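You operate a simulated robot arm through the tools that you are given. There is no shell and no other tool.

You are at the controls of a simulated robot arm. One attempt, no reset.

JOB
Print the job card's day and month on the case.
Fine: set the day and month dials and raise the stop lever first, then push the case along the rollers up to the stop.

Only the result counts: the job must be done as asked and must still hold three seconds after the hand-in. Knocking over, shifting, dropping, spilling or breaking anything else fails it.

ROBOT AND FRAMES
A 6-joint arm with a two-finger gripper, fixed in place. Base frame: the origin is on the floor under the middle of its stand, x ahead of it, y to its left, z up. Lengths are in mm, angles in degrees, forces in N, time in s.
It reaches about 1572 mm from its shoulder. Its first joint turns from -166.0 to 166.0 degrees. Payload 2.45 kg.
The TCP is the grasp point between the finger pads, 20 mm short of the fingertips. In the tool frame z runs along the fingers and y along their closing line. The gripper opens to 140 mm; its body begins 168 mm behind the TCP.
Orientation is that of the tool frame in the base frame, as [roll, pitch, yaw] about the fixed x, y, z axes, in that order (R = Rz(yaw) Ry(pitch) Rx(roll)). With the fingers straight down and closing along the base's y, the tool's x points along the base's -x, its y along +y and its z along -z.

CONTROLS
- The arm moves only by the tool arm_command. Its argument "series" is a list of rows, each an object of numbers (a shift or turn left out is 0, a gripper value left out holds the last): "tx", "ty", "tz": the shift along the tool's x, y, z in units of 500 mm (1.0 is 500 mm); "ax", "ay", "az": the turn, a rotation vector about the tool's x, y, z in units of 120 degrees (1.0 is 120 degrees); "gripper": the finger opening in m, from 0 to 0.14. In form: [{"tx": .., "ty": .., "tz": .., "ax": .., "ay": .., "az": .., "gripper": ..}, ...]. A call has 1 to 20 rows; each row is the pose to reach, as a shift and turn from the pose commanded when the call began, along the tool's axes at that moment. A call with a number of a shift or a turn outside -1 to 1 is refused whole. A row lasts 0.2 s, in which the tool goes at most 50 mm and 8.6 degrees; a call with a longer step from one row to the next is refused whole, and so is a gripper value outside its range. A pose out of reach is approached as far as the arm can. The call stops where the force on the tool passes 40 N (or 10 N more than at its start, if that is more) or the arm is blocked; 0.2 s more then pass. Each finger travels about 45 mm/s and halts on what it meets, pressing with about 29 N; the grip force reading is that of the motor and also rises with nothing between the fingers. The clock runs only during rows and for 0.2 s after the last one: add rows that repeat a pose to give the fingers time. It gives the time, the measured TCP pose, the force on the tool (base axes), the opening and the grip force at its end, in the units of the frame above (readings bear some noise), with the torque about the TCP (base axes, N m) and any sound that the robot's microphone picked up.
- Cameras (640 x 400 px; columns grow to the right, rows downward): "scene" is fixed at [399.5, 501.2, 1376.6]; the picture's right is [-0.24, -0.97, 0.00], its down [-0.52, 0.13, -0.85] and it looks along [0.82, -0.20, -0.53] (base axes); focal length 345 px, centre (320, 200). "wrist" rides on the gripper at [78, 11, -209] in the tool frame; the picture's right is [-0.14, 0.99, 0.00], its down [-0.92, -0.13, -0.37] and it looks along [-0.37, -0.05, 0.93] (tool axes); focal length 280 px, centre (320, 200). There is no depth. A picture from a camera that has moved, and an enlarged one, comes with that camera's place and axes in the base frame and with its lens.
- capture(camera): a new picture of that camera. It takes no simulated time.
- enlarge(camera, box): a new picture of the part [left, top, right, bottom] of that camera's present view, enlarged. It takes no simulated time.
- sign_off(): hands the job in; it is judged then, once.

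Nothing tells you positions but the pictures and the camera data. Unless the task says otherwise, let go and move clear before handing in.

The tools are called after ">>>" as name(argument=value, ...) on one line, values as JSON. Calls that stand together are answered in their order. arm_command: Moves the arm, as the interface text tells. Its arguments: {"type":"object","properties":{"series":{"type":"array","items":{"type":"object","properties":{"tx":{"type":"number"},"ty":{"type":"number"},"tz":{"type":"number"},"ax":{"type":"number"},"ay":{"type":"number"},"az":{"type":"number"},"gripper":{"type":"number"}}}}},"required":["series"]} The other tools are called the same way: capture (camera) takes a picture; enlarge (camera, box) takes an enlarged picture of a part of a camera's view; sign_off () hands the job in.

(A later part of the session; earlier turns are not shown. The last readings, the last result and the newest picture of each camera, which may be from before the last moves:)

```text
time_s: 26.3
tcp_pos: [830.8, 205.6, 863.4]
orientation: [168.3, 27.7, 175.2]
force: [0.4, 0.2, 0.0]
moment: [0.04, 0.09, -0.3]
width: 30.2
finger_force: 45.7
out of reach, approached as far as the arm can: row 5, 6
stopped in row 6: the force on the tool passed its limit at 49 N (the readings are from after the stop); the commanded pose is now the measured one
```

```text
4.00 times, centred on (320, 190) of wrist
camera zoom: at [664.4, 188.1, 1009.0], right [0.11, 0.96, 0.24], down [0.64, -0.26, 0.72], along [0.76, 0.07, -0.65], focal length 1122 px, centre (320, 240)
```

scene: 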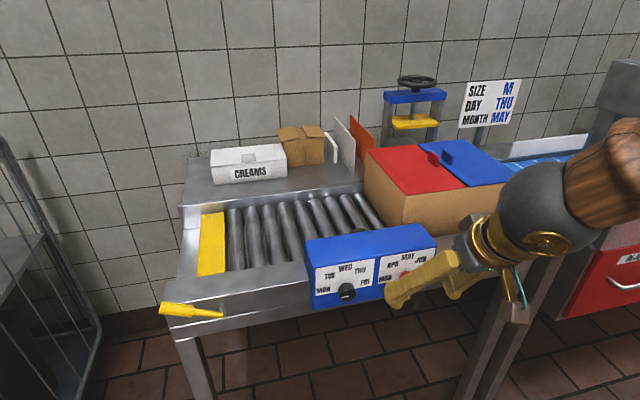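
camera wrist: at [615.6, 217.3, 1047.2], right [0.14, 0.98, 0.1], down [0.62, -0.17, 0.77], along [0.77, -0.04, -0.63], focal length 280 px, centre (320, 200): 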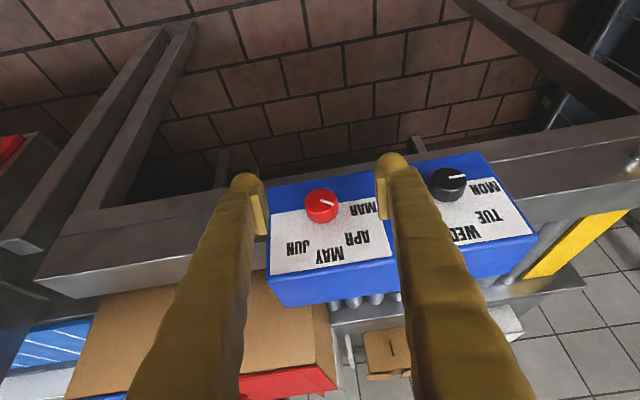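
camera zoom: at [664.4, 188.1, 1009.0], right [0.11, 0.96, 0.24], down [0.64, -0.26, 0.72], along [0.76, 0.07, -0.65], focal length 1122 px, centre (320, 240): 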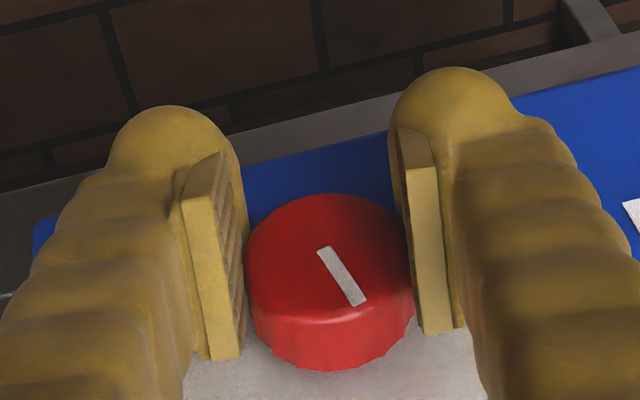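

The arm stopped near roll +10°, which seems to be its limit in this posture; the pointer is now at about 75°. I will ratchet: open slightly, swing back to roll −20°, re-grip centred on the axis, then turn the last 15°.

>>> arm_command(series=[{"gripper": 0.06}, {"gripper": 0.06}, {"gripper": 0.06}, {"gripper": 0.06}, {"tx": -0.0022, "ty": 0.0002, "tz": -0.0009, "ax": 0.0448, "ay": -0.0028, "az": -0.0236}, {"tx": -0.0044, "ty": 0.0003, "tz": -0.0018, "ax": 0.0895, "ay": -0.0057, "az": -0.0472}, {"tx": -0.0065, "ty": 0.0005, "tz": -0.0028, "ax": 0.1343, "ay": -0.0085, "az": -0.0707}, {"tx": -0.0087, "ty": 0.0006, "tz": -0.0037, "ax": 0.179, "ay": -0.0114, "az": -0.0943}, {"tx": -0.0109, "ty": 0.0008, "tz": -0.0046, "ax": 0.2238, "ay": -0.0142, "az": -0.1179}, {"tx": -0.0109, "ty": 0.0008, "tz": -0.0046, "ax": 0.2238, "ay": -0.0142, "az": -0.1179}, {"tx": -0.0109, "ty": 0.0008, "tz": -0.0046, "ax": 0.2238, "ay": -0.0142, "az": -0.1179}])

>>> enlarge(camera="wrist", box=[240, 140, 400, 240])

```text
time_s: 28.7
tcp_pos: [835.5, 205.0, 868.6]
orientation: [-157.3, 28.0, -168.9]
force: [-0.1, -1.3, 1.0]
moment: [0.01, 0.0, -0.02]
width: 60.0
finger_force: 0.0
out of reach, approached as far as the arm can: row 5
```

```text
4.00 times, centred on (320, 190) of wrist
camera zoom: at [663.6, 264.5, 996.1], right [0.12, 0.95, -0.27], down [0.61, 0.15, 0.78], along [0.78, -0.26, -0.57], focal length 1122 px, centre (320, 240)
```

zoom: 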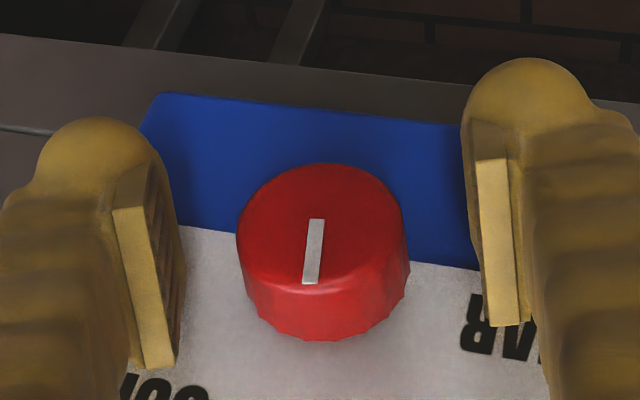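

The pointer reads about 77°, and the knob is centred between the fingers. I close and turn +13°.

>>> arm_command(series=[{"gripper": 0.02}, {"gripper": 0.02}, {"gripper": 0.02}, {"gripper": 0.02}, {"gripper": 0.02}, {"ax": -0.0235, "az": 0.0135}, {"ax": -0.0469, "az": 0.0271}, {"ax": -0.0704, "az": 0.0406}, {"ax": -0.0939, "az": 0.0541}, {"ax": -0.0939, "az": 0.0541}, {"ax": -0.0939, "az": 0.0541}])

>>> enlarge(camera="wrist", box=[240, 140, 400, 240])

```text
time_s: 31.1
tcp_pos: [835.2, 204.4, 868.2]
orientation: [-171.9, 29.6, -176.1]
force: [-12.2, -37.1, 10.9]
moment: [0.0, -0.15, -0.6]
width: 32.4
finger_force: 45.2
```

```text
4.00 times, centred on (320, 190) of wrist
camera zoom: at [663.7, 233.6, 1006.2], right [0.12, 0.99, -0.05], down [0.61, -0.03, 0.79], along [0.78, -0.13, -0.61], focal length 1122 px, centre (320, 240)
```

zoom: 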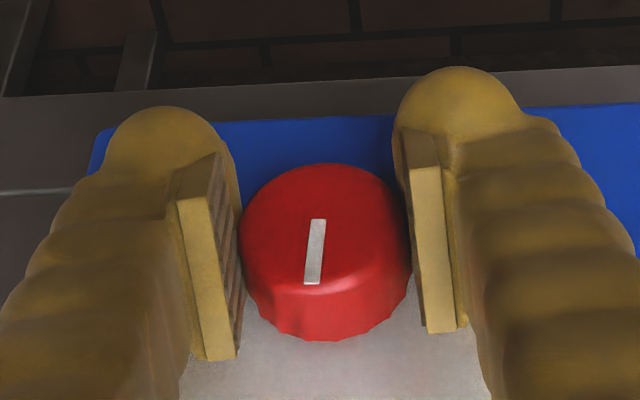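

The pointer now reads about 90° (MAY). I relieve the side load, open and retreat to verify.

>>> arm_command(series=[{"ty": -0.002}, {"ty": -0.002, "gripper": 0.09}, {"ty": -0.002, "gripper": 0.09}, {"ty": -0.002, "gripper": 0.09}, {"ty": -0.002, "gripper": 0.09}, {"ty": -0.002, "gripper": 0.09}, {"ty": -0.002, "tz": -0.04}, {"ty": -0.002, "tz": -0.08}, {"ty": -0.002, "tz": -0.12}, {"ty": -0.002, "tz": -0.12}])

>>> enlarge(camera="wrist", box=[250, 150, 410, 260])

>>> enlarge(camera="scene", box=[290, 220, 490, 345])

```text
time_s: 33.3
tcp_pos: [804.8, 212.3, 919.1]
orientation: [-172.0, 29.8, -175.9]
force: [0.4, -0.6, -1.0]
moment: [0.01, -0.02, 0.0]
width: 90.0
finger_force: 0.0
```

```text
3.64 times, centred on (330, 205) of wrist
camera zoom: at [632.4, 240.7, 1057.2], right [0.12, 0.99, -0.05], down [0.61, -0.03, 0.79], along [0.78, -0.13, -0.61], focal length 1020 px, centre (284, 182)
```

zoom: 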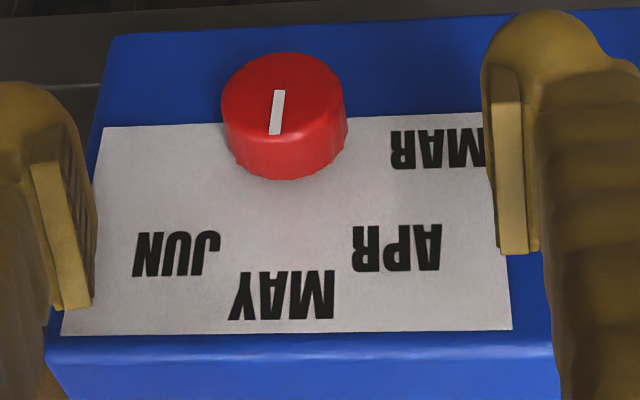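

```text
3.20 times, centred on (390, 282) of scene
camera zoom: at [399.5, 501.2, 1376.6], right [-0.24, -0.97, 0.0], down [-0.52, 0.13, -0.85], along [0.82, -0.2, -0.53], focal length 1104 px, centre (96, -64)
```

zoom: 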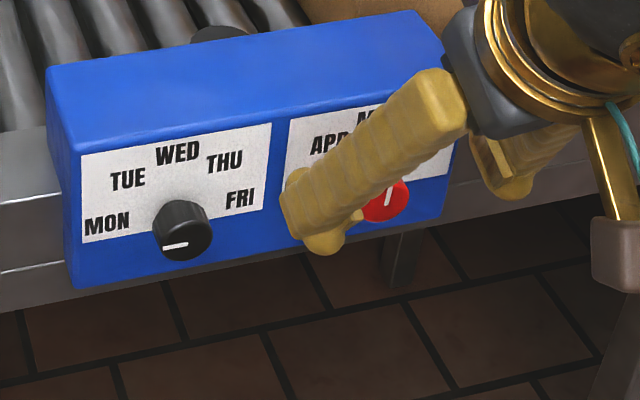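

The pointer looks close to MAY. I zoom in further to measure any angular error precisely.

>>> enlarge(camera="wrist", box=[295, 155, 355, 205])

>>> enlarge(camera="scene", box=[395, 265, 425, 290])

```text
8.00 times, centred on (325, 180) of wrist
camera zoom: at [632.4, 240.7, 1057.2], right [0.12, 0.99, -0.05], down [0.61, -0.03, 0.79], along [0.78, -0.13, -0.61], focal length 2243 px, centre (280, 360)
```

zoom: 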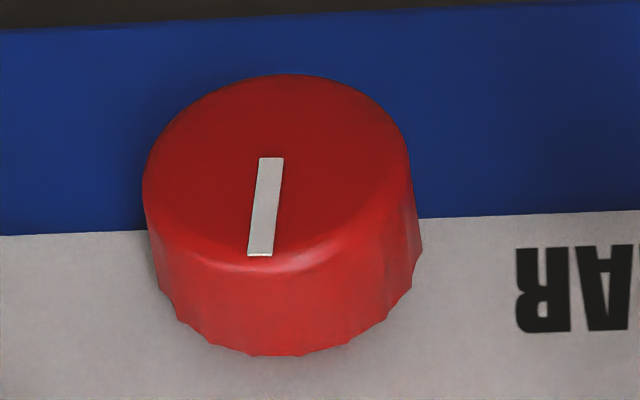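

```text
16.00 times, centred on (410, 278) of scene
camera zoom: at [399.5, 501.2, 1376.6], right [-0.24, -0.97, 0.0], down [-0.52, 0.13, -0.85], along [0.82, -0.2, -0.53], focal length 5522 px, centre (-1120, -1040)
```

zoom: 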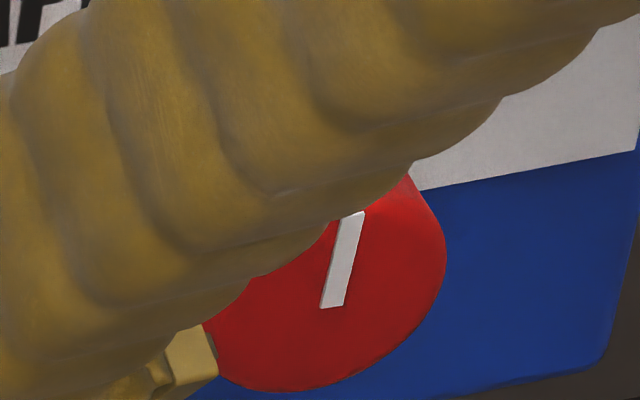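

The month reads about 91–92°, so MAY is set. Now I move in front of the day dial near (839.5, 336, 868), rotating the gripper to roll −45°.

>>> arm_command(series=[{"tx": 0.0044, "ty": 0.0498, "tz": -0.004, "ax": 0.0548, "ay": 0.0001, "az": -0.0317}, {"tx": 0.0089, "ty": 0.0996, "tz": -0.008, "ax": 0.1096, "ay": 0.0002, "az": -0.0634}, {"tx": 0.0133, "ty": 0.1495, "tz": -0.0119, "ax": 0.1645, "ay": 0.0004, "az": -0.0952}, {"tx": 0.0178, "ty": 0.1993, "tz": -0.0159, "ax": 0.2193, "ay": 0.0005, "az": -0.1269}, {"tx": 0.0222, "ty": 0.2491, "tz": -0.0199, "ax": 0.2741, "ay": 0.0006, "az": -0.1586}, {"tx": 0.0222, "ty": 0.2491, "tz": -0.0199, "ax": 0.2741, "ay": 0.0006, "az": -0.1586}, {"tx": 0.0222, "ty": 0.2491, "tz": -0.0199, "ax": 0.2741, "ay": 0.0006, "az": -0.1586}])

>>> capture(camera="wrist")

>>> enlarge(camera="scene", box=[360, 245, 440, 295])

```text
time_s: 34.9
tcp_pos: [790.0, 335.6, 909.2]
orientation: [-130.9, 20.6, -157.9]
force: [-0.4, 0.2, 0.7]
moment: [0.0, 0.0, 0.0]
width: 89.8
finger_force: 0.1
```

```text
taken
camera wrist: at [618.2, 443.0, 1000.7], right [0.12, 0.75, -0.65], down [0.61, 0.46, 0.64], along [0.78, -0.48, -0.4], focal length 280 px, centre (320, 200)
```

wrist: 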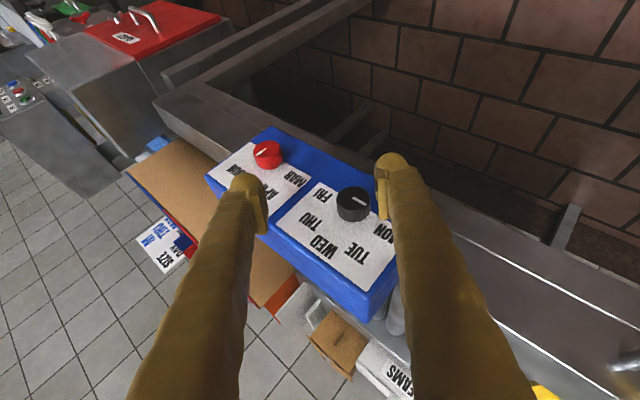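

```text
8.00 times, centred on (400, 270) of scene
camera zoom: at [399.5, 501.2, 1376.6], right [-0.24, -0.97, 0.0], down [-0.52, 0.13, -0.85], along [0.82, -0.2, -0.53], focal length 2761 px, centre (-320, -360)
```

zoom: 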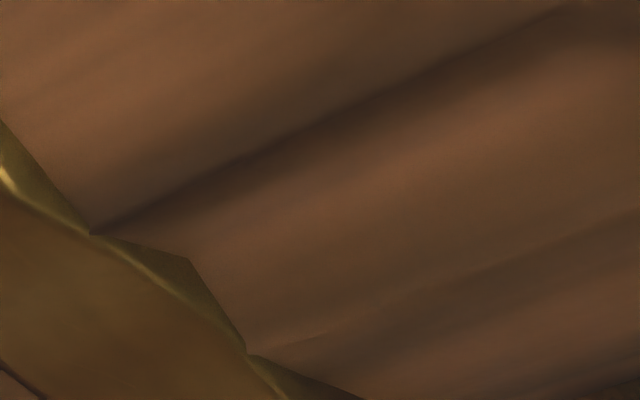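

>>> enlarge(camera="wrist", box=[240, 120, 400, 260])

>>> arm_command(series=[{"tz": 0.0}])

```text
2.86 times, centred on (320, 190) of wrist
camera zoom: at [618.2, 443.0, 1000.7], right [0.12, 0.75, -0.65], down [0.61, 0.46, 0.64], along [0.78, -0.48, -0.4], focal length 801 px, centre (320, 229)
```

zoom: 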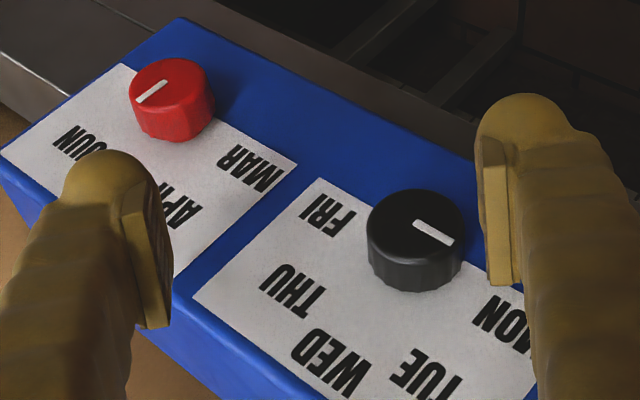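

```text
time_s: 35.3
tcp_pos: [790.0, 334.3, 908.8]
orientation: [-131.0, 20.6, -157.9]
force: [-0.5, -1.1, -0.4]
moment: [0.0, 0.0, 0.02]
width: 90.1
finger_force: 0.0
```

The day knob's face centre is at about (839.5, 335.3, 867.5), with its pointer on MON. I drop level with it first, then advance straight in, stopping short of the panel.

>>> arm_command(series=[{"tx": 0.0144, "ty": 0.0297, "tz": 0.0251}, {"tx": 0.0287, "ty": 0.0594, "tz": 0.0501}, {"tx": -0.0099, "ty": 0.0594, "tz": 0.0723}, {"tx": -0.0485, "ty": 0.0593, "tz": 0.0944}, {"tx": -0.0485, "ty": 0.0593, "tz": 0.0944}])

>>> enlarge(camera="wrist", box=[240, 140, 400, 240])

```text
time_s: 36.5
tcp_pos: [835.6, 335.7, 865.5]
orientation: [-131.0, 20.6, -157.9]
force: [-0.5, -0.7, 0.4]
moment: [0.02, 0.01, -0.02]
width: 89.7
finger_force: 0.1
```

```text
4.00 times, centred on (320, 190) of wrist
camera zoom: at [663.4, 444.2, 956.8], right [0.12, 0.75, -0.65], down [0.61, 0.46, 0.64], along [0.78, -0.48, -0.41], focal length 1122 px, centre (320, 240)
```

zoom: 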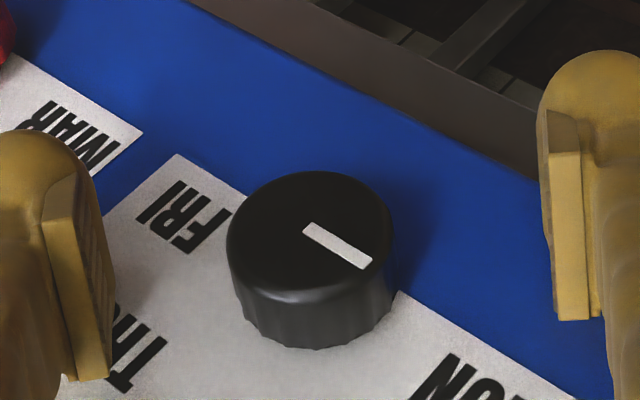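

The knob sits about 3 mm to the −tool‑y side of the finger midline. I shift by that and close.

>>> arm_command(series=[{"ty": -0.0066}, {"ty": -0.0066, "gripper": 0.02}, {"ty": -0.0066, "gripper": 0.02}, {"ty": -0.0066, "gripper": 0.02}, {"ty": -0.0066, "gripper": 0.02}, {"ty": -0.0066, "gripper": 0.02}, {"ty": -0.0066, "gripper": 0.02}, {"ty": -0.0066, "gripper": 0.02}])

>>> enlarge(camera="wrist", box=[240, 140, 400, 240])

```text
time_s: 38.3
tcp_pos: [836.1, 333.8, 867.4]
orientation: [-131.0, 20.6, -157.8]
force: [5.1, 22.5, -23.2]
moment: [0.03, 0.19, 0.46]
width: 31.9
finger_force: 45.1
```

```text
4.00 times, centred on (320, 190) of wrist
camera zoom: at [663.6, 442.4, 959.3], right [0.12, 0.75, -0.65], down [0.61, 0.46, 0.64], along [0.78, -0.48, -0.41], focal length 1122 px, centre (320, 240)
```

zoom: 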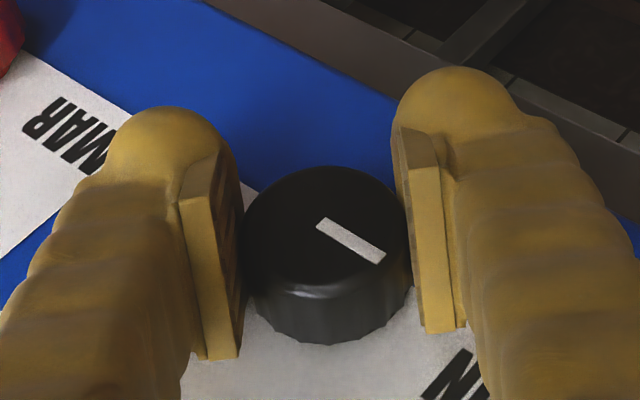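

Side load of about 32 N tells me I overshot by about 1 mm. I relieve that and turn slowly 45° about base x.

>>> arm_command(series=[{"ty": 0.0021}, {"ty": 0.0021}, {"ty": 0.0021, "ax": -0.0271, "az": 0.0156}, {"ty": 0.0021, "ax": -0.0542, "az": 0.0311}, {"ty": 0.0021, "ax": -0.0813, "ay": -0.0001, "az": 0.0467}, {"ty": 0.0021, "ax": -0.1084, "ay": -0.0001, "az": 0.0622}, {"ty": 0.0021, "ax": -0.1355, "ay": -0.0001, "az": 0.0778}, {"ty": 0.0021, "ax": -0.1626, "ay": -0.0001, "az": 0.0934}])

>>> enlarge(camera="wrist", box=[240, 140, 400, 240])

```text
time_s: 39.7
tcp_pos: [834.7, 333.8, 866.8]
orientation: [-144.7, 25.0, -163.1]
force: [5.8, 3.3, -7.6]
moment: [-0.03, 0.19, 0.14]
width: 31.3
finger_force: 45.0
stopped in row 6: the force on the tool passed its limit at 46 N (the readings are from after the stop); the commanded pose is now the measured one
```

```text
4.00 times, centred on (320, 190) of wrist
camera zoom: at [664.0, 417.7, 981.0], right [0.12, 0.88, -0.46], down [0.62, 0.3, 0.73], along [0.78, -0.37, -0.51], focal length 1122 px, centre (320, 240)
```

zoom: 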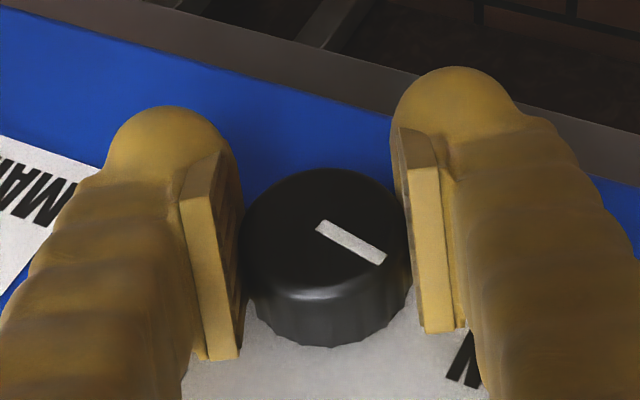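

The knob follows (roll now about −32°), and the stop reset the load. I probe with a small 6° turn to read which way the load builds.

>>> arm_command(series=[{"ax": -0.0217, "ay": -0.0001, "az": 0.0125}, {"ax": -0.0434, "ay": -0.0002, "az": 0.0249}, {"ax": -0.0434, "ay": -0.0002, "az": 0.0249}])

```text
time_s: 40.5
tcp_pos: [835.9, 334.0, 867.4]
orientation: [-151.2, 26.7, -166.0]
force: [24.0, 3.0, -12.8]
moment: [0.0, -0.03, 0.2]
width: 31.3
finger_force: 44.9
```

Loads are modest and mostly along +x. I continue another 20° with a small forward relief.

>>> arm_command(series=[{"tx": -0.0012, "tz": 0.0007, "ax": -0.0241, "az": 0.0139}, {"tx": -0.0012, "tz": 0.0007, "ax": -0.0482, "ay": -0.0001, "az": 0.0277}, {"tx": -0.0012, "tz": 0.0007, "ax": -0.0723, "ay": -0.0001, "az": 0.0416}, {"tx": -0.0012, "tz": 0.0007, "ax": -0.0963, "ay": -0.0002, "az": 0.0554}, {"tx": -0.0012, "tz": 0.0007, "ax": -0.1204, "ay": -0.0002, "az": 0.0693}, {"tx": -0.0012, "tz": 0.0007, "ax": -0.1445, "ay": -0.0003, "az": 0.0831}, {"tx": -0.0012, "tz": 0.0007, "ax": -0.1445, "ay": -0.0003, "az": 0.0831}])

```text
time_s: 42.1
tcp_pos: [834.5, 335.4, 866.1]
orientation: [-173.5, 29.7, -176.6]
force: [-4.8, 32.5, -20.0]
moment: [-0.03, 0.19, 0.56]
width: 31.4
finger_force: 45.2
```

Roll is −5.6°, so the pointer should be near 39°. I relieve the y load and turn about 10° more before re-gripping.

>>> arm_command(series=[{"ty": 0.0014}, {"ty": 0.0016, "ax": -0.0255, "ay": -0.0001, "az": 0.0147}, {"ty": 0.0018, "ax": -0.0511, "ay": -0.0002, "az": 0.0293}, {"ty": 0.002, "ax": -0.0766, "ay": -0.0003, "az": 0.044}, {"ty": 0.002, "ax": -0.0766, "ay": -0.0003, "az": 0.044}])

>>> enlarge(camera="wrist", box=[240, 140, 400, 240])

```text
time_s: 43.3
tcp_pos: [835.7, 335.7, 866.4]
orientation: [174.3, 29.8, 177.1]
force: [-13.0, 17.4, -19.1]
moment: [-0.01, 0.21, 0.31]
width: 31.0
finger_force: 44.8
```

```text
4.00 times, centred on (320, 190) of wrist
camera zoom: at [664.0, 333.3, 1007.9], right [0.12, 0.98, 0.15], down [0.62, -0.19, 0.76], along [0.78, 0.0, -0.63], focal length 1122 px, centre (320, 240)
```

zoom: 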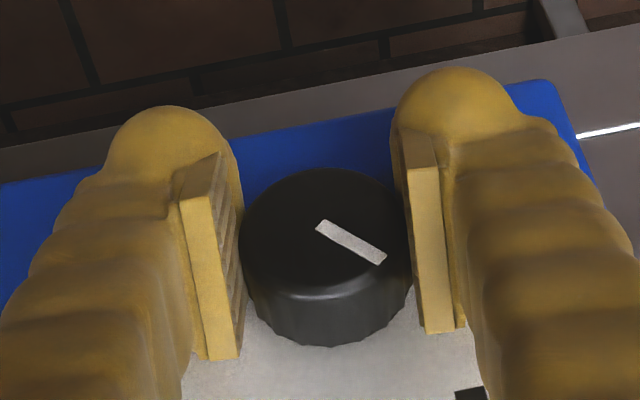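

The first stroke is done, with the pointer at about 50°. I open, swing back to roll −45° about the estimated axis (336, 868.3), and look before re-gripping.

>>> arm_command(series=[{"gripper": 0.065}, {"gripper": 0.065}, {"gripper": 0.065}, {"gripper": 0.065}, {"tx": -0.0015, "ty": 0.0027, "tz": -0.0026, "ax": 0.0516, "ay": -0.0001, "az": -0.0297}, {"tx": -0.0015, "ty": 0.0027, "tz": -0.0026, "ax": 0.1032, "ay": -0.0001, "az": -0.0594}, {"tx": -0.0015, "ty": 0.0027, "tz": -0.0026, "ax": 0.1548, "ay": -0.0002, "az": -0.0891}, {"tx": -0.0015, "ty": 0.0027, "tz": -0.0026, "ax": 0.2063, "ay": -0.0003, "az": -0.1188}, {"tx": -0.0015, "ty": 0.0027, "tz": -0.0026, "ax": 0.2579, "ay": -0.0004, "az": -0.1485}, {"tx": -0.0015, "ty": 0.0027, "tz": -0.0026, "ax": 0.3095, "ay": -0.0004, "az": -0.1782}, {"tx": -0.0015, "ty": 0.0027, "tz": -0.0026, "ax": 0.3611, "ay": -0.0005, "az": -0.2079}, {"tx": -0.0015, "ty": 0.0027, "tz": -0.0026, "ax": 0.3611, "ay": -0.0005, "az": -0.2079}, {"tx": -0.0015, "ty": 0.0027, "tz": -0.0026, "ax": 0.3611, "ay": -0.0005, "az": -0.2079}])

>>> enlarge(camera="wrist", box=[240, 140, 400, 240])

```text
time_s: 46.1
tcp_pos: [835.0, 336.9, 869.5]
orientation: [-130.8, 20.7, -157.7]
force: [0.3, 0.3, -0.1]
moment: [-0.01, -0.02, 0.0]
width: 65.0
finger_force: 0.1
```

```text
4.00 times, centred on (320, 190) of wrist
camera zoom: at [663.8, 444.2, 960.3], right [0.12, 0.75, -0.65], down [0.61, 0.46, 0.64], along [0.78, -0.48, -0.4], focal length 1122 px, centre (320, 240)
```

zoom: 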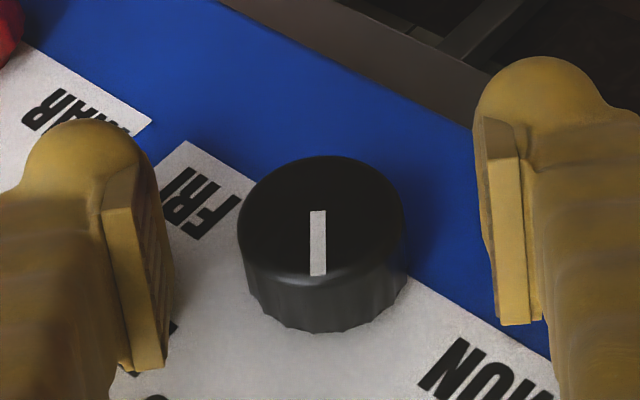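

The pointer reads about 49° and the knob is nearly centred. I close and read the side load.

>>> arm_command(series=[{"gripper": 0.02}, {"gripper": 0.02}, {"gripper": 0.02}, {"gripper": 0.02}, {"gripper": 0.02}, {"gripper": 0.02}])

```text
time_s: 47.5
tcp_pos: [836.0, 335.9, 868.6]
orientation: [-130.9, 20.7, -157.7]
force: [-0.4, -8.0, 7.5]
moment: [0.01, -0.11, -0.15]
width: 32.6
finger_force: 44.9
```

Only about 11 N of side load. I turn 25° slowly.

>>> arm_command(series=[{"ty": -0.0005, "ax": -0.0258, "az": 0.0149}, {"ty": -0.0005, "ax": -0.0515, "az": 0.0298}, {"ty": -0.0005, "ax": -0.0773, "az": 0.0447}, {"ty": -0.0005, "ax": -0.103, "az": 0.0597}, {"ty": -0.0005, "ax": -0.1288, "az": 0.0746}, {"ty": -0.0005, "ax": -0.1545, "az": 0.0895}, {"ty": -0.0005, "ax": -0.1803, "az": 0.1044}, {"ty": -0.0005, "ax": -0.1803, "az": 0.1044}])

```text
time_s: 48.9
tcp_pos: [836.6, 335.3, 869.4]
orientation: [-152.5, 27.1, -166.8]
force: [-5.8, -5.0, 7.5]
moment: [-0.04, 0.03, -0.19]
width: 32.4
finger_force: 45.2
stopped in row 7: the force on the tool passed its limit at 41 N (the readings are from after the stop); the commanded pose is now the measured one
```

The stop reset the load at roll −24°; the knob is still following. I continue about 29°.

>>> arm_command(series=[{"ax": -0.0262, "ay": 0.0001, "az": 0.0151}, {"ax": -0.0524, "ay": 0.0001, "az": 0.0302}, {"ax": -0.0786, "ay": 0.0002, "az": 0.0452}, {"ax": -0.1048, "ay": 0.0002, "az": 0.0603}, {"ax": -0.1309, "ay": 0.0003, "az": 0.0754}, {"ax": -0.1571, "ay": 0.0004, "az": 0.0905}, {"ax": -0.1833, "ay": 0.0004, "az": 0.1055}, {"ax": -0.2095, "ay": 0.0005, "az": 0.1206}, {"ax": -0.2095, "ay": 0.0005, "az": 0.1206}])

>>> enlarge(camera="wrist", box=[240, 140, 400, 240])

```text
time_s: 50.9
tcp_pos: [837.1, 334.8, 869.9]
orientation: [174.6, 29.8, 177.2]
force: [-12.9, -34.8, 11.1]
moment: [-0.04, -0.23, -0.72]
width: 32.2
finger_force: 45.1
```

```text
4.00 times, centred on (320, 190) of wrist
camera zoom: at [664.5, 334.3, 1010.6], right [0.12, 0.98, 0.15], down [0.61, -0.19, 0.77], along [0.78, 0.0, -0.63], focal length 1122 px, centre (320, 240)
```

zoom: 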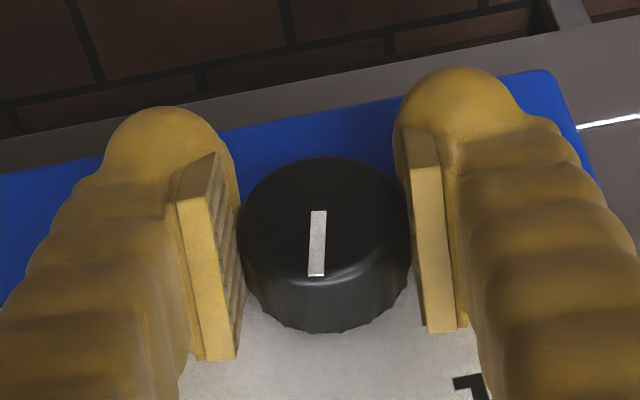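

Second stroke done: the pointer is at about 98°. I relieve, open, and swing back to roll −42° centred on the refined axis (334.9, 867.6).

>>> arm_command(series=[{"ty": -0.0014}, {"ty": -0.0014, "gripper": 0.065}, {"ty": -0.0014, "gripper": 0.065}, {"ty": -0.0014, "gripper": 0.065}, {"ty": -0.0014, "gripper": 0.065}, {"tx": 0.0037, "ty": -0.0011, "tz": 0.002, "ax": 0.0562, "ay": -0.0001, "az": -0.0324}, {"tx": 0.0037, "ty": -0.0011, "tz": 0.002, "ax": 0.1124, "ay": -0.0001, "az": -0.0647}, {"tx": 0.0037, "ty": -0.0011, "tz": 0.002, "ax": 0.1687, "ay": -0.0002, "az": -0.0971}, {"tx": 0.0037, "ty": -0.0011, "tz": 0.002, "ax": 0.2249, "ay": -0.0003, "az": -0.1295}, {"tx": 0.0037, "ty": -0.0011, "tz": 0.002, "ax": 0.2811, "ay": -0.0003, "az": -0.1618}, {"tx": 0.0037, "ty": -0.0011, "tz": 0.002, "ax": 0.3373, "ay": -0.0004, "az": -0.1942}, {"tx": 0.0037, "ty": -0.0011, "tz": 0.002, "ax": 0.3373, "ay": -0.0004, "az": -0.1942}, {"tx": 0.0037, "ty": -0.0011, "tz": 0.002, "ax": 0.3373, "ay": -0.0004, "az": -0.1942}])

>>> enlarge(camera="wrist", box=[240, 140, 400, 240])

```text
time_s: 53.7
tcp_pos: [834.1, 334.9, 866.9]
orientation: [-133.7, 21.8, -158.9]
force: [0.6, 0.5, 0.3]
moment: [-0.02, 0.01, 0.01]
width: 65.2
finger_force: 0.1
```

```text
4.00 times, centred on (320, 190) of wrist
camera zoom: at [662.9, 439.1, 963.6], right [0.12, 0.78, -0.61], down [0.61, 0.43, 0.66], along [0.78, -0.46, -0.43], focal length 1122 px, centre (320, 240)
```

zoom: 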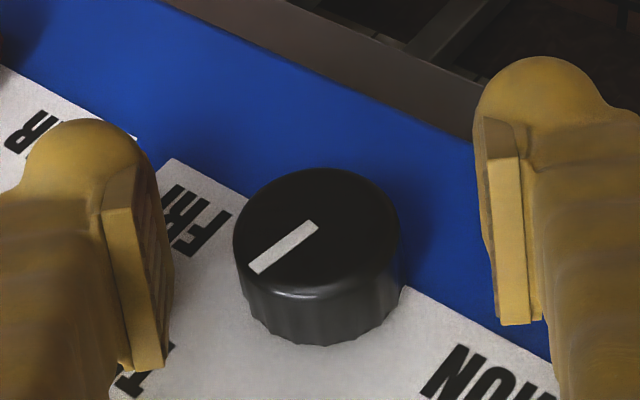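

The pointer reads about 98–104°. I shift slightly, close and check the load.

>>> arm_command(series=[{"ty": -0.0008}, {"ty": -0.0008, "gripper": 0.02}, {"ty": -0.0008, "gripper": 0.02}, {"ty": -0.0008, "gripper": 0.02}, {"ty": -0.0008, "gripper": 0.02}, {"ty": -0.0008, "gripper": 0.02}, {"ty": -0.0008, "gripper": 0.02}])

```text
time_s: 55.3
tcp_pos: [833.7, 335.1, 867.3]
orientation: [-133.8, 21.8, -159.0]
force: [-0.8, -18.4, 14.1]
moment: [0.01, -0.18, -0.32]
width: 31.9
finger_force: 45.0
```

About 23 N of side load, so I shift 0.5 mm to relieve it and turn 33° slowly.

>>> arm_command(series=[{"ty": -0.001}, {"ty": -0.001, "ax": -0.0238, "az": 0.0137}, {"ty": -0.001, "ax": -0.0476, "ay": 0.0001, "az": 0.0275}, {"ty": -0.001, "ax": -0.0715, "ay": 0.0001, "az": 0.0412}, {"ty": -0.001, "ax": -0.0953, "ay": 0.0002, "az": 0.055}, {"ty": -0.001, "ax": -0.1191, "ay": 0.0002, "az": 0.0687}, {"ty": -0.001, "ax": -0.1429, "ay": 0.0003, "az": 0.0824}, {"ty": -0.001, "ax": -0.1667, "ay": 0.0003, "az": 0.0962}, {"ty": -0.001, "ax": -0.1906, "ay": 0.0004, "az": 0.1099}, {"ty": -0.001, "ax": -0.2144, "ay": 0.0004, "az": 0.1237}, {"ty": -0.001, "ax": -0.2382, "ay": 0.0005, "az": 0.1374}, {"ty": -0.001, "ax": -0.2382, "ay": 0.0005, "az": 0.1374}])

>>> enlarge(camera="wrist", box=[240, 140, 400, 240])

```text
time_s: 57.9
tcp_pos: [836.1, 334.4, 865.8]
orientation: [-169.6, 29.4, -175.0]
force: [-7.0, -6.2, -19.6]
moment: [0.02, 0.15, -0.07]
width: 31.7
finger_force: 45.3
```

```text
4.00 times, centred on (320, 190) of wrist
camera zoom: at [664.1, 368.1, 1004.0], right [0.12, 0.99, -0.09], down [0.62, -0.01, 0.79], along [0.78, -0.15, -0.61], focal length 1122 px, centre (320, 240)
```

zoom: 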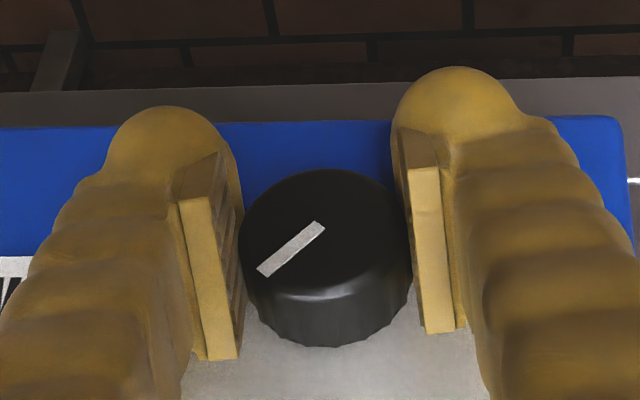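

The pointer now computes to about 135°, which is THU. I open and retreat to verify both dials.

>>> arm_command(series=[{"gripper": 0.09}, {"gripper": 0.09}, {"gripper": 0.09}, {"gripper": 0.09}, {"gripper": 0.09}, {"tz": -0.05}, {"tz": -0.1}, {"tz": -0.17}, {"tz": -0.24}, {"tz": -0.3}, {"tz": -0.3}, {"tz": -0.3}])

>>> capture(camera="wrist")

>>> capture(camera="scene")

```text
time_s: 60.5
tcp_pos: [759.6, 354.2, 997.0]
orientation: [-169.6, 29.5, -175.0]
force: [0.4, -0.1, 0.1]
moment: [0.04, -0.02, 0.04]
width: 89.9
finger_force: 0.1
```

```text
taken
camera wrist: at [587.7, 387.8, 1133.4], right [0.12, 0.99, -0.09], down [0.61, -0.01, 0.79], along [0.78, -0.15, -0.61], focal length 280 px, centre (320, 200)
```

wrist: 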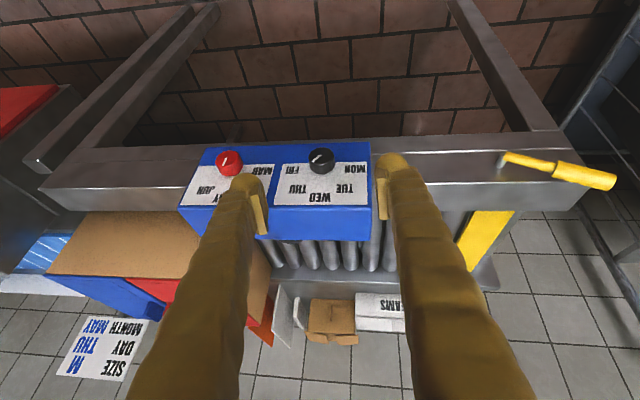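

```text
taken
```

scene: 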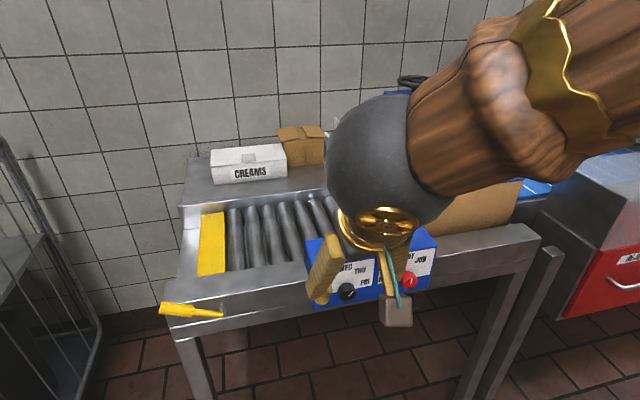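

>>> enlarge(camera="wrist", box=[180, 130, 380, 255])

>>> enlarge(camera="wrist", box=[290, 140, 350, 180])

>>> enlarge(camera="wrist", box=[200, 140, 260, 180])

>>> enlarge(camera="wrist", box=[440, 120, 640, 245])

>>> enlarge(camera="scene", box=[300, 240, 440, 320])

```text
3.20 times, centred on (280, 192) of wrist
camera zoom: at [587.7, 387.8, 1133.4], right [0.12, 0.99, -0.09], down [0.61, -0.01, 0.79], along [0.78, -0.15, -0.61], focal length 897 px, centre (448, 224)
```

zoom: 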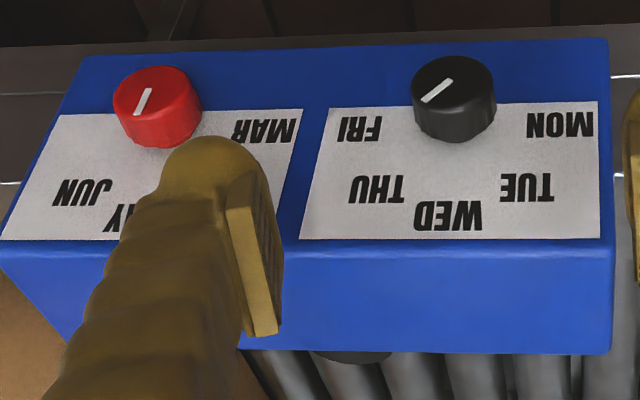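

```text
10.00 times, centred on (320, 160) of wrist
camera zoom: at [587.7, 387.8, 1133.4], right [0.12, 0.99, -0.09], down [0.61, -0.01, 0.79], along [0.78, -0.15, -0.61], focal length 2804 px, centre (320, 600)
```

zoom: 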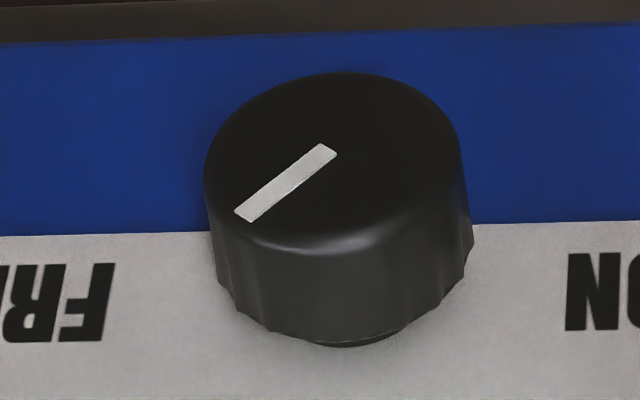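

```text
10.00 times, centred on (230, 160) of wrist
camera zoom: at [587.7, 387.8, 1133.4], right [0.12, 0.99, -0.09], down [0.61, -0.01, 0.79], along [0.78, -0.15, -0.61], focal length 2804 px, centre (1220, 600)
```

zoom: 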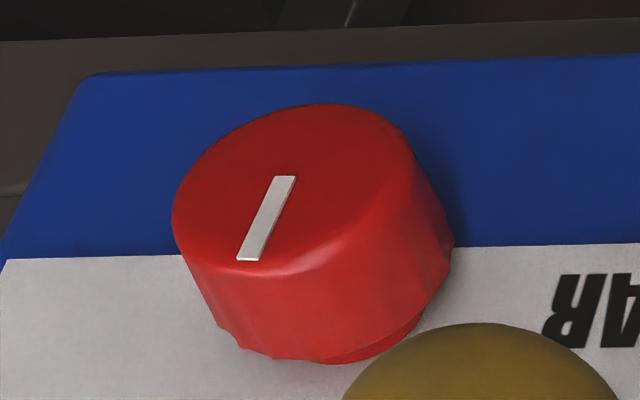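

```text
3.20 times, centred on (540, 182) of wrist
camera zoom: at [587.7, 387.8, 1133.4], right [0.12, 0.99, -0.09], down [0.61, -0.01, 0.79], along [0.78, -0.15, -0.61], focal length 897 px, centre (-384, 256)
```

zoom: 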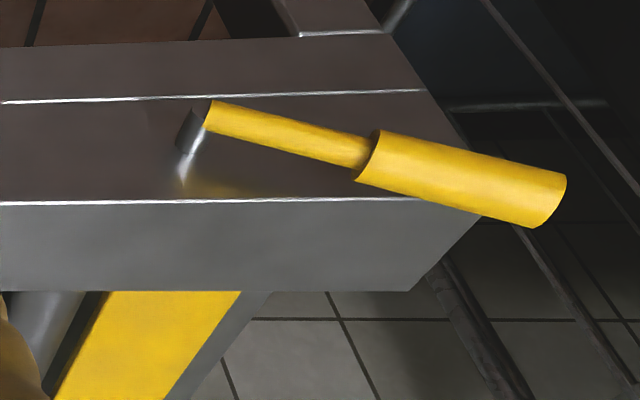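

```text
4.57 times, centred on (370, 280) of scene
camera zoom: at [399.5, 501.2, 1376.6], right [-0.24, -0.97, 0.0], down [-0.52, 0.13, -0.85], along [0.82, -0.2, -0.53], focal length 1578 px, centre (91, -166)
```

zoom: 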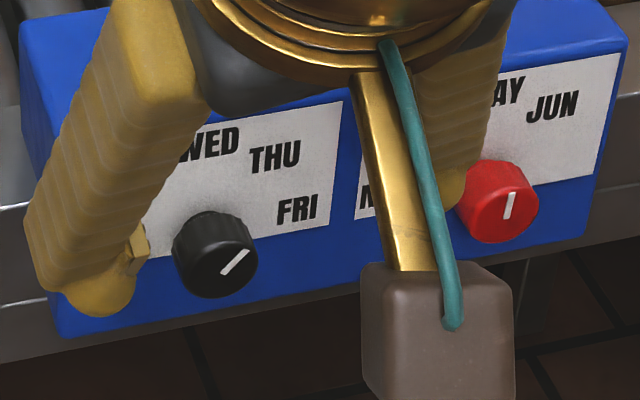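

Month reads 89–92° in both views. Day reads between 127° and 138° depending on the view, so I zoom the scene camera further to pin it down.

>>> enlarge(camera="scene", box=[334, 280, 364, 308])

>>> enlarge(camera="scene", box=[392, 264, 422, 292])

>>> enlarge(camera="wrist", box=[295, 142, 345, 172])

```text
14.29 times, centred on (349, 294) of scene
camera zoom: at [399.5, 501.2, 1376.6], right [-0.24, -0.97, 0.0], down [-0.52, 0.13, -0.85], along [0.82, -0.2, -0.53], focal length 4930 px, centre (-94, -1143)
```

zoom: 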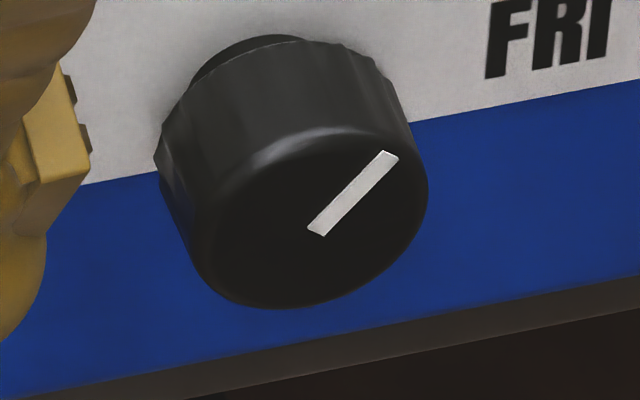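

```text
14.29 times, centred on (407, 278) of scene
camera zoom: at [399.5, 501.2, 1376.6], right [-0.24, -0.97, 0.0], down [-0.52, 0.13, -0.85], along [0.82, -0.2, -0.53], focal length 4930 px, centre (-923, -914)
```

zoom: 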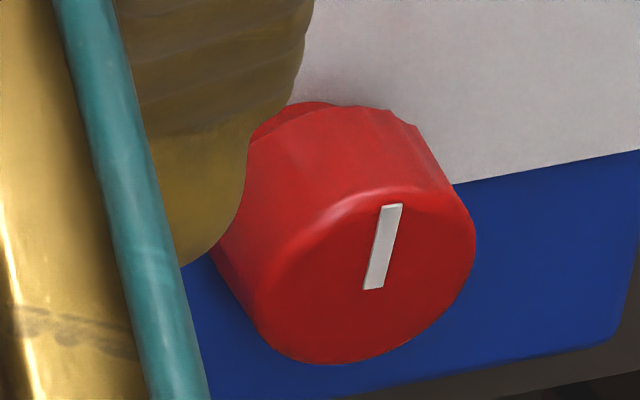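

```text
12.80 times, centred on (320, 157) of wrist
camera zoom: at [587.7, 387.8, 1133.4], right [0.12, 0.99, -0.09], down [0.61, -0.01, 0.79], along [0.78, -0.15, -0.61], focal length 3589 px, centre (320, 750)
```

zoom: 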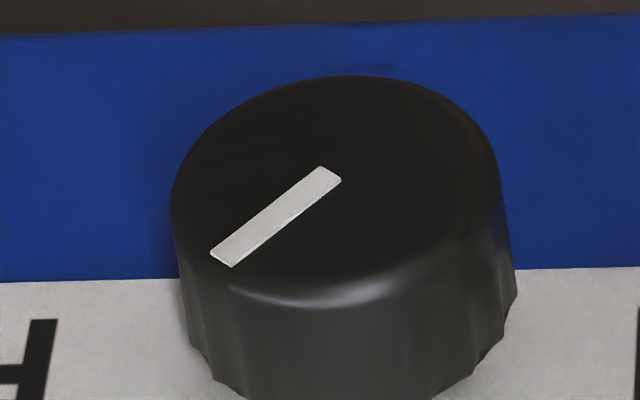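

Better measurement gives day ≈131° and month ≈90°. I will return along the same path, re-grip the day knob and nudge it +4.5°.

>>> arm_command(series=[{"tz": 0.08}, {"tz": 0.16}, {"tz": 0.23}, {"tz": 0.27}, {"tz": 0.3}, {"tz": 0.3}, {"tz": 0.3, "gripper": 0.02}, {"tz": 0.3, "gripper": 0.02}, {"tz": 0.3, "gripper": 0.02}, {"tz": 0.3, "gripper": 0.02}, {"tz": 0.3, "gripper": 0.02}, {"tz": 0.3, "gripper": 0.02}, {"tz": 0.3, "gripper": 0.02}, {"tz": 0.3, "gripper": 0.02}])

>>> enlarge(camera="wrist", box=[240, 140, 400, 240])

```text
time_s: 63.5
tcp_pos: [838.1, 334.5, 867.0]
orientation: [-169.6, 29.5, -175.0]
force: [-16.9, -13.0, -0.1]
moment: [0.02, 0.02, -0.14]
width: 31.6
finger_force: 45.7
```

```text
4.00 times, centred on (320, 190) of wrist
camera zoom: at [665.9, 368.4, 1004.4], right [0.12, 0.99, -0.09], down [0.61, -0.01, 0.79], along [0.78, -0.15, -0.61], focal length 1122 px, centre (320, 240)
```

zoom: 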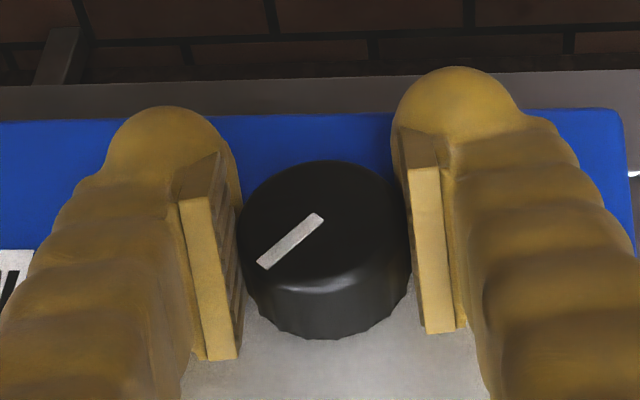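

Gripped again; the mark shows the knob a couple of degrees short. I turn +6° with a slight pull back from the panel, then release and retreat.

>>> arm_command(series=[{"tx": 0.0021, "tz": -0.0012, "ax": -0.0217, "ay": 0.0001, "az": 0.0124}, {"tx": 0.0021, "tz": -0.0012, "ax": -0.0434, "ay": 0.0001, "az": 0.0248}, {"tx": 0.0021, "tz": -0.0012, "ax": -0.0434, "ay": 0.0001, "az": 0.0248}])

>>> enlarge(camera="wrist", box=[240, 140, 400, 240])

```text
time_s: 64.3
tcp_pos: [836.0, 334.8, 866.8]
orientation: [-176.6, 30.0, -178.4]
force: [33.6, -8.8, -13.6]
moment: [-0.01, 0.07, -0.15]
width: 31.1
finger_force: 45.3
```

```text
4.00 times, centred on (320, 190) of wrist
camera zoom: at [664.1, 353.4, 1006.8], right [0.12, 0.99, 0.02], down [0.61, -0.09, 0.78], along [0.78, -0.08, -0.62], focal length 1122 px, centre (320, 240)
```

zoom: 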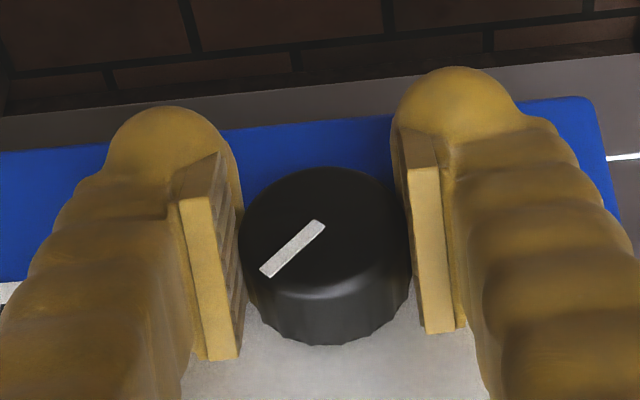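

Near-view reading is about 136°. I relieve the axial load, release and retreat to re-measure.

>>> arm_command(series=[{"tx": -0.0012, "tz": 0.0007}, {"tx": -0.0012, "tz": 0.0007, "gripper": 0.09}, {"tx": -0.0012, "tz": 0.0007, "gripper": 0.09}, {"tx": -0.0012, "tz": 0.0007, "gripper": 0.09}, {"tx": -0.0012, "tz": 0.0007, "gripper": 0.09}, {"tx": -0.0012, "tz": 0.0007, "gripper": 0.09}, {"tz": -0.05}, {"tz": -0.12}, {"tz": -0.2}, {"tz": -0.28}, {"tz": -0.28}, {"tz": -0.28}])

>>> enlarge(camera="scene", box=[334, 280, 364, 308])

>>> enlarge(camera="wrist", box=[295, 142, 345, 172])

>>> capture(camera="wrist")

```text
time_s: 66.9
tcp_pos: [767.4, 344.2, 990.7]
orientation: [-176.5, 29.9, -178.3]
force: [0.5, -0.1, 0.3]
moment: [-0.02, 0.01, 0.02]
width: 90.1
finger_force: 0.0
```

```text
14.29 times, centred on (349, 294) of scene
camera zoom: at [399.5, 501.2, 1376.6], right [-0.24, -0.97, 0.0], down [-0.52, 0.13, -0.85], along [0.82, -0.2, -0.53], focal length 4930 px, centre (-94, -1143)
```

zoom: 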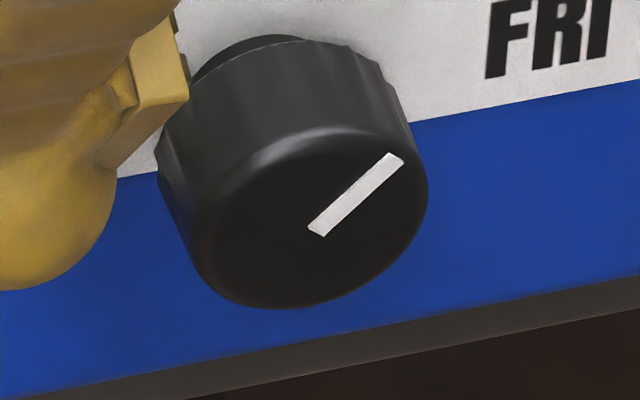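

```text
12.80 times, centred on (320, 157) of wrist
camera zoom: at [594.6, 361.6, 1131.6], right [0.12, 0.99, 0.02], down [0.61, -0.09, 0.78], along [0.78, -0.09, -0.62], focal length 3589 px, centre (320, 750)
```

zoom: 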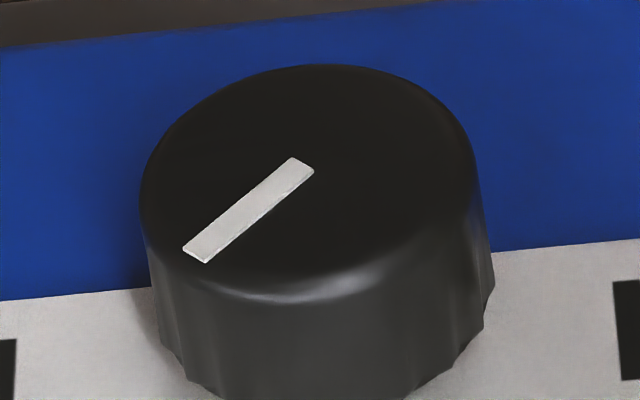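

```text
taken
camera wrist: at [594.6, 361.6, 1131.6], right [0.12, 0.99, 0.02], down [0.61, -0.09, 0.78], along [0.78, -0.09, -0.62], focal length 280 px, centre (320, 200)
```

wrist: 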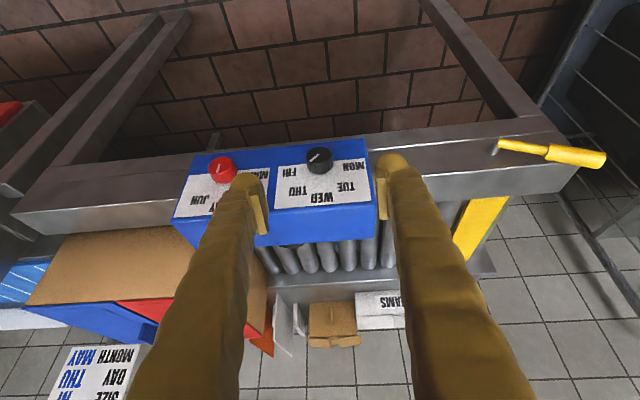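

Day now measures about 134° and month about 90°, so both dials are set. The lever hub is near (876, 578, 836), with the handle running up-left to about (873, 678, 889). I move in front of the handle with roll −61° so the fingers can fork above and below it.

>>> arm_command(series=[{"tx": 0.0039, "ty": 0.0689, "tz": 0.0168, "ax": 0.0465, "az": -0.0268, "gripper": 0.08}, {"tx": 0.0079, "ty": 0.1379, "tz": 0.0336, "ax": 0.0931, "ay": -0.0001, "az": -0.0536}, {"tx": 0.0118, "ty": 0.2068, "tz": 0.0504, "ax": 0.1396, "ay": -0.0001, "az": -0.0804}, {"tx": 0.0158, "ty": 0.2757, "tz": 0.0672, "ax": 0.1861, "ay": -0.0002, "az": -0.1072}, {"tx": 0.0197, "ty": 0.3447, "tz": 0.0841, "ax": 0.2327, "ay": -0.0002, "az": -0.134}, {"tx": 0.0237, "ty": 0.4136, "tz": 0.1009, "ax": 0.2792, "ay": -0.0003, "az": -0.1608}, {"tx": 0.0276, "ty": 0.4825, "tz": 0.1177, "ax": 0.3257, "ay": -0.0003, "az": -0.1876}, {"tx": 0.0316, "ty": 0.5515, "tz": 0.1345, "ax": 0.3723, "ay": -0.0004, "az": -0.2144}, {"tx": 0.0355, "ty": 0.6204, "tz": 0.1513, "ax": 0.4188, "ay": -0.0004, "az": -0.2412}, {"tx": 0.0355, "ty": 0.6204, "tz": 0.1513, "ax": 0.4188, "ay": -0.0004, "az": -0.2412}, {"tx": 0.0355, "ty": 0.6204, "tz": 0.1513, "ax": 0.4188, "ay": -0.0004, "az": -0.2412}])

>>> capture(camera="wrist")

>>> capture(camera="scene")

```text
time_s: 69.3
tcp_pos: [785.1, 647.6, 897.7]
orientation: [-115.6, 14.0, -153.3]
force: [-0.9, -0.4, -0.1]
moment: [-0.01, 0.0, 0.03]
width: 79.7
finger_force: 0.1
```

```text
taken
camera wrist: at [613.9, 778.0, 955.1], right [0.12, 0.54, -0.83], down [0.61, 0.62, 0.49], along [0.78, -0.57, -0.26], focal length 280 px, centre (320, 200)
```

wrist: 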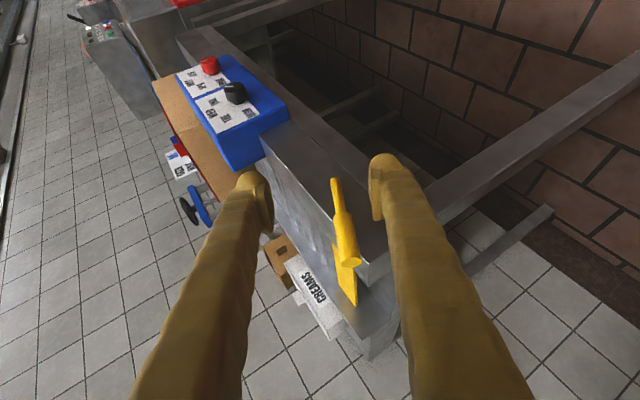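

```text
taken
```

scene: 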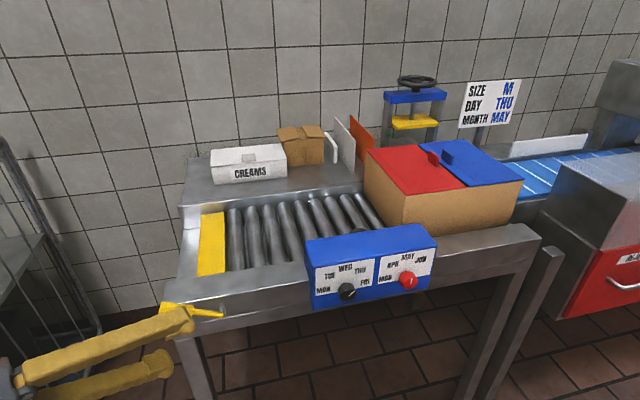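

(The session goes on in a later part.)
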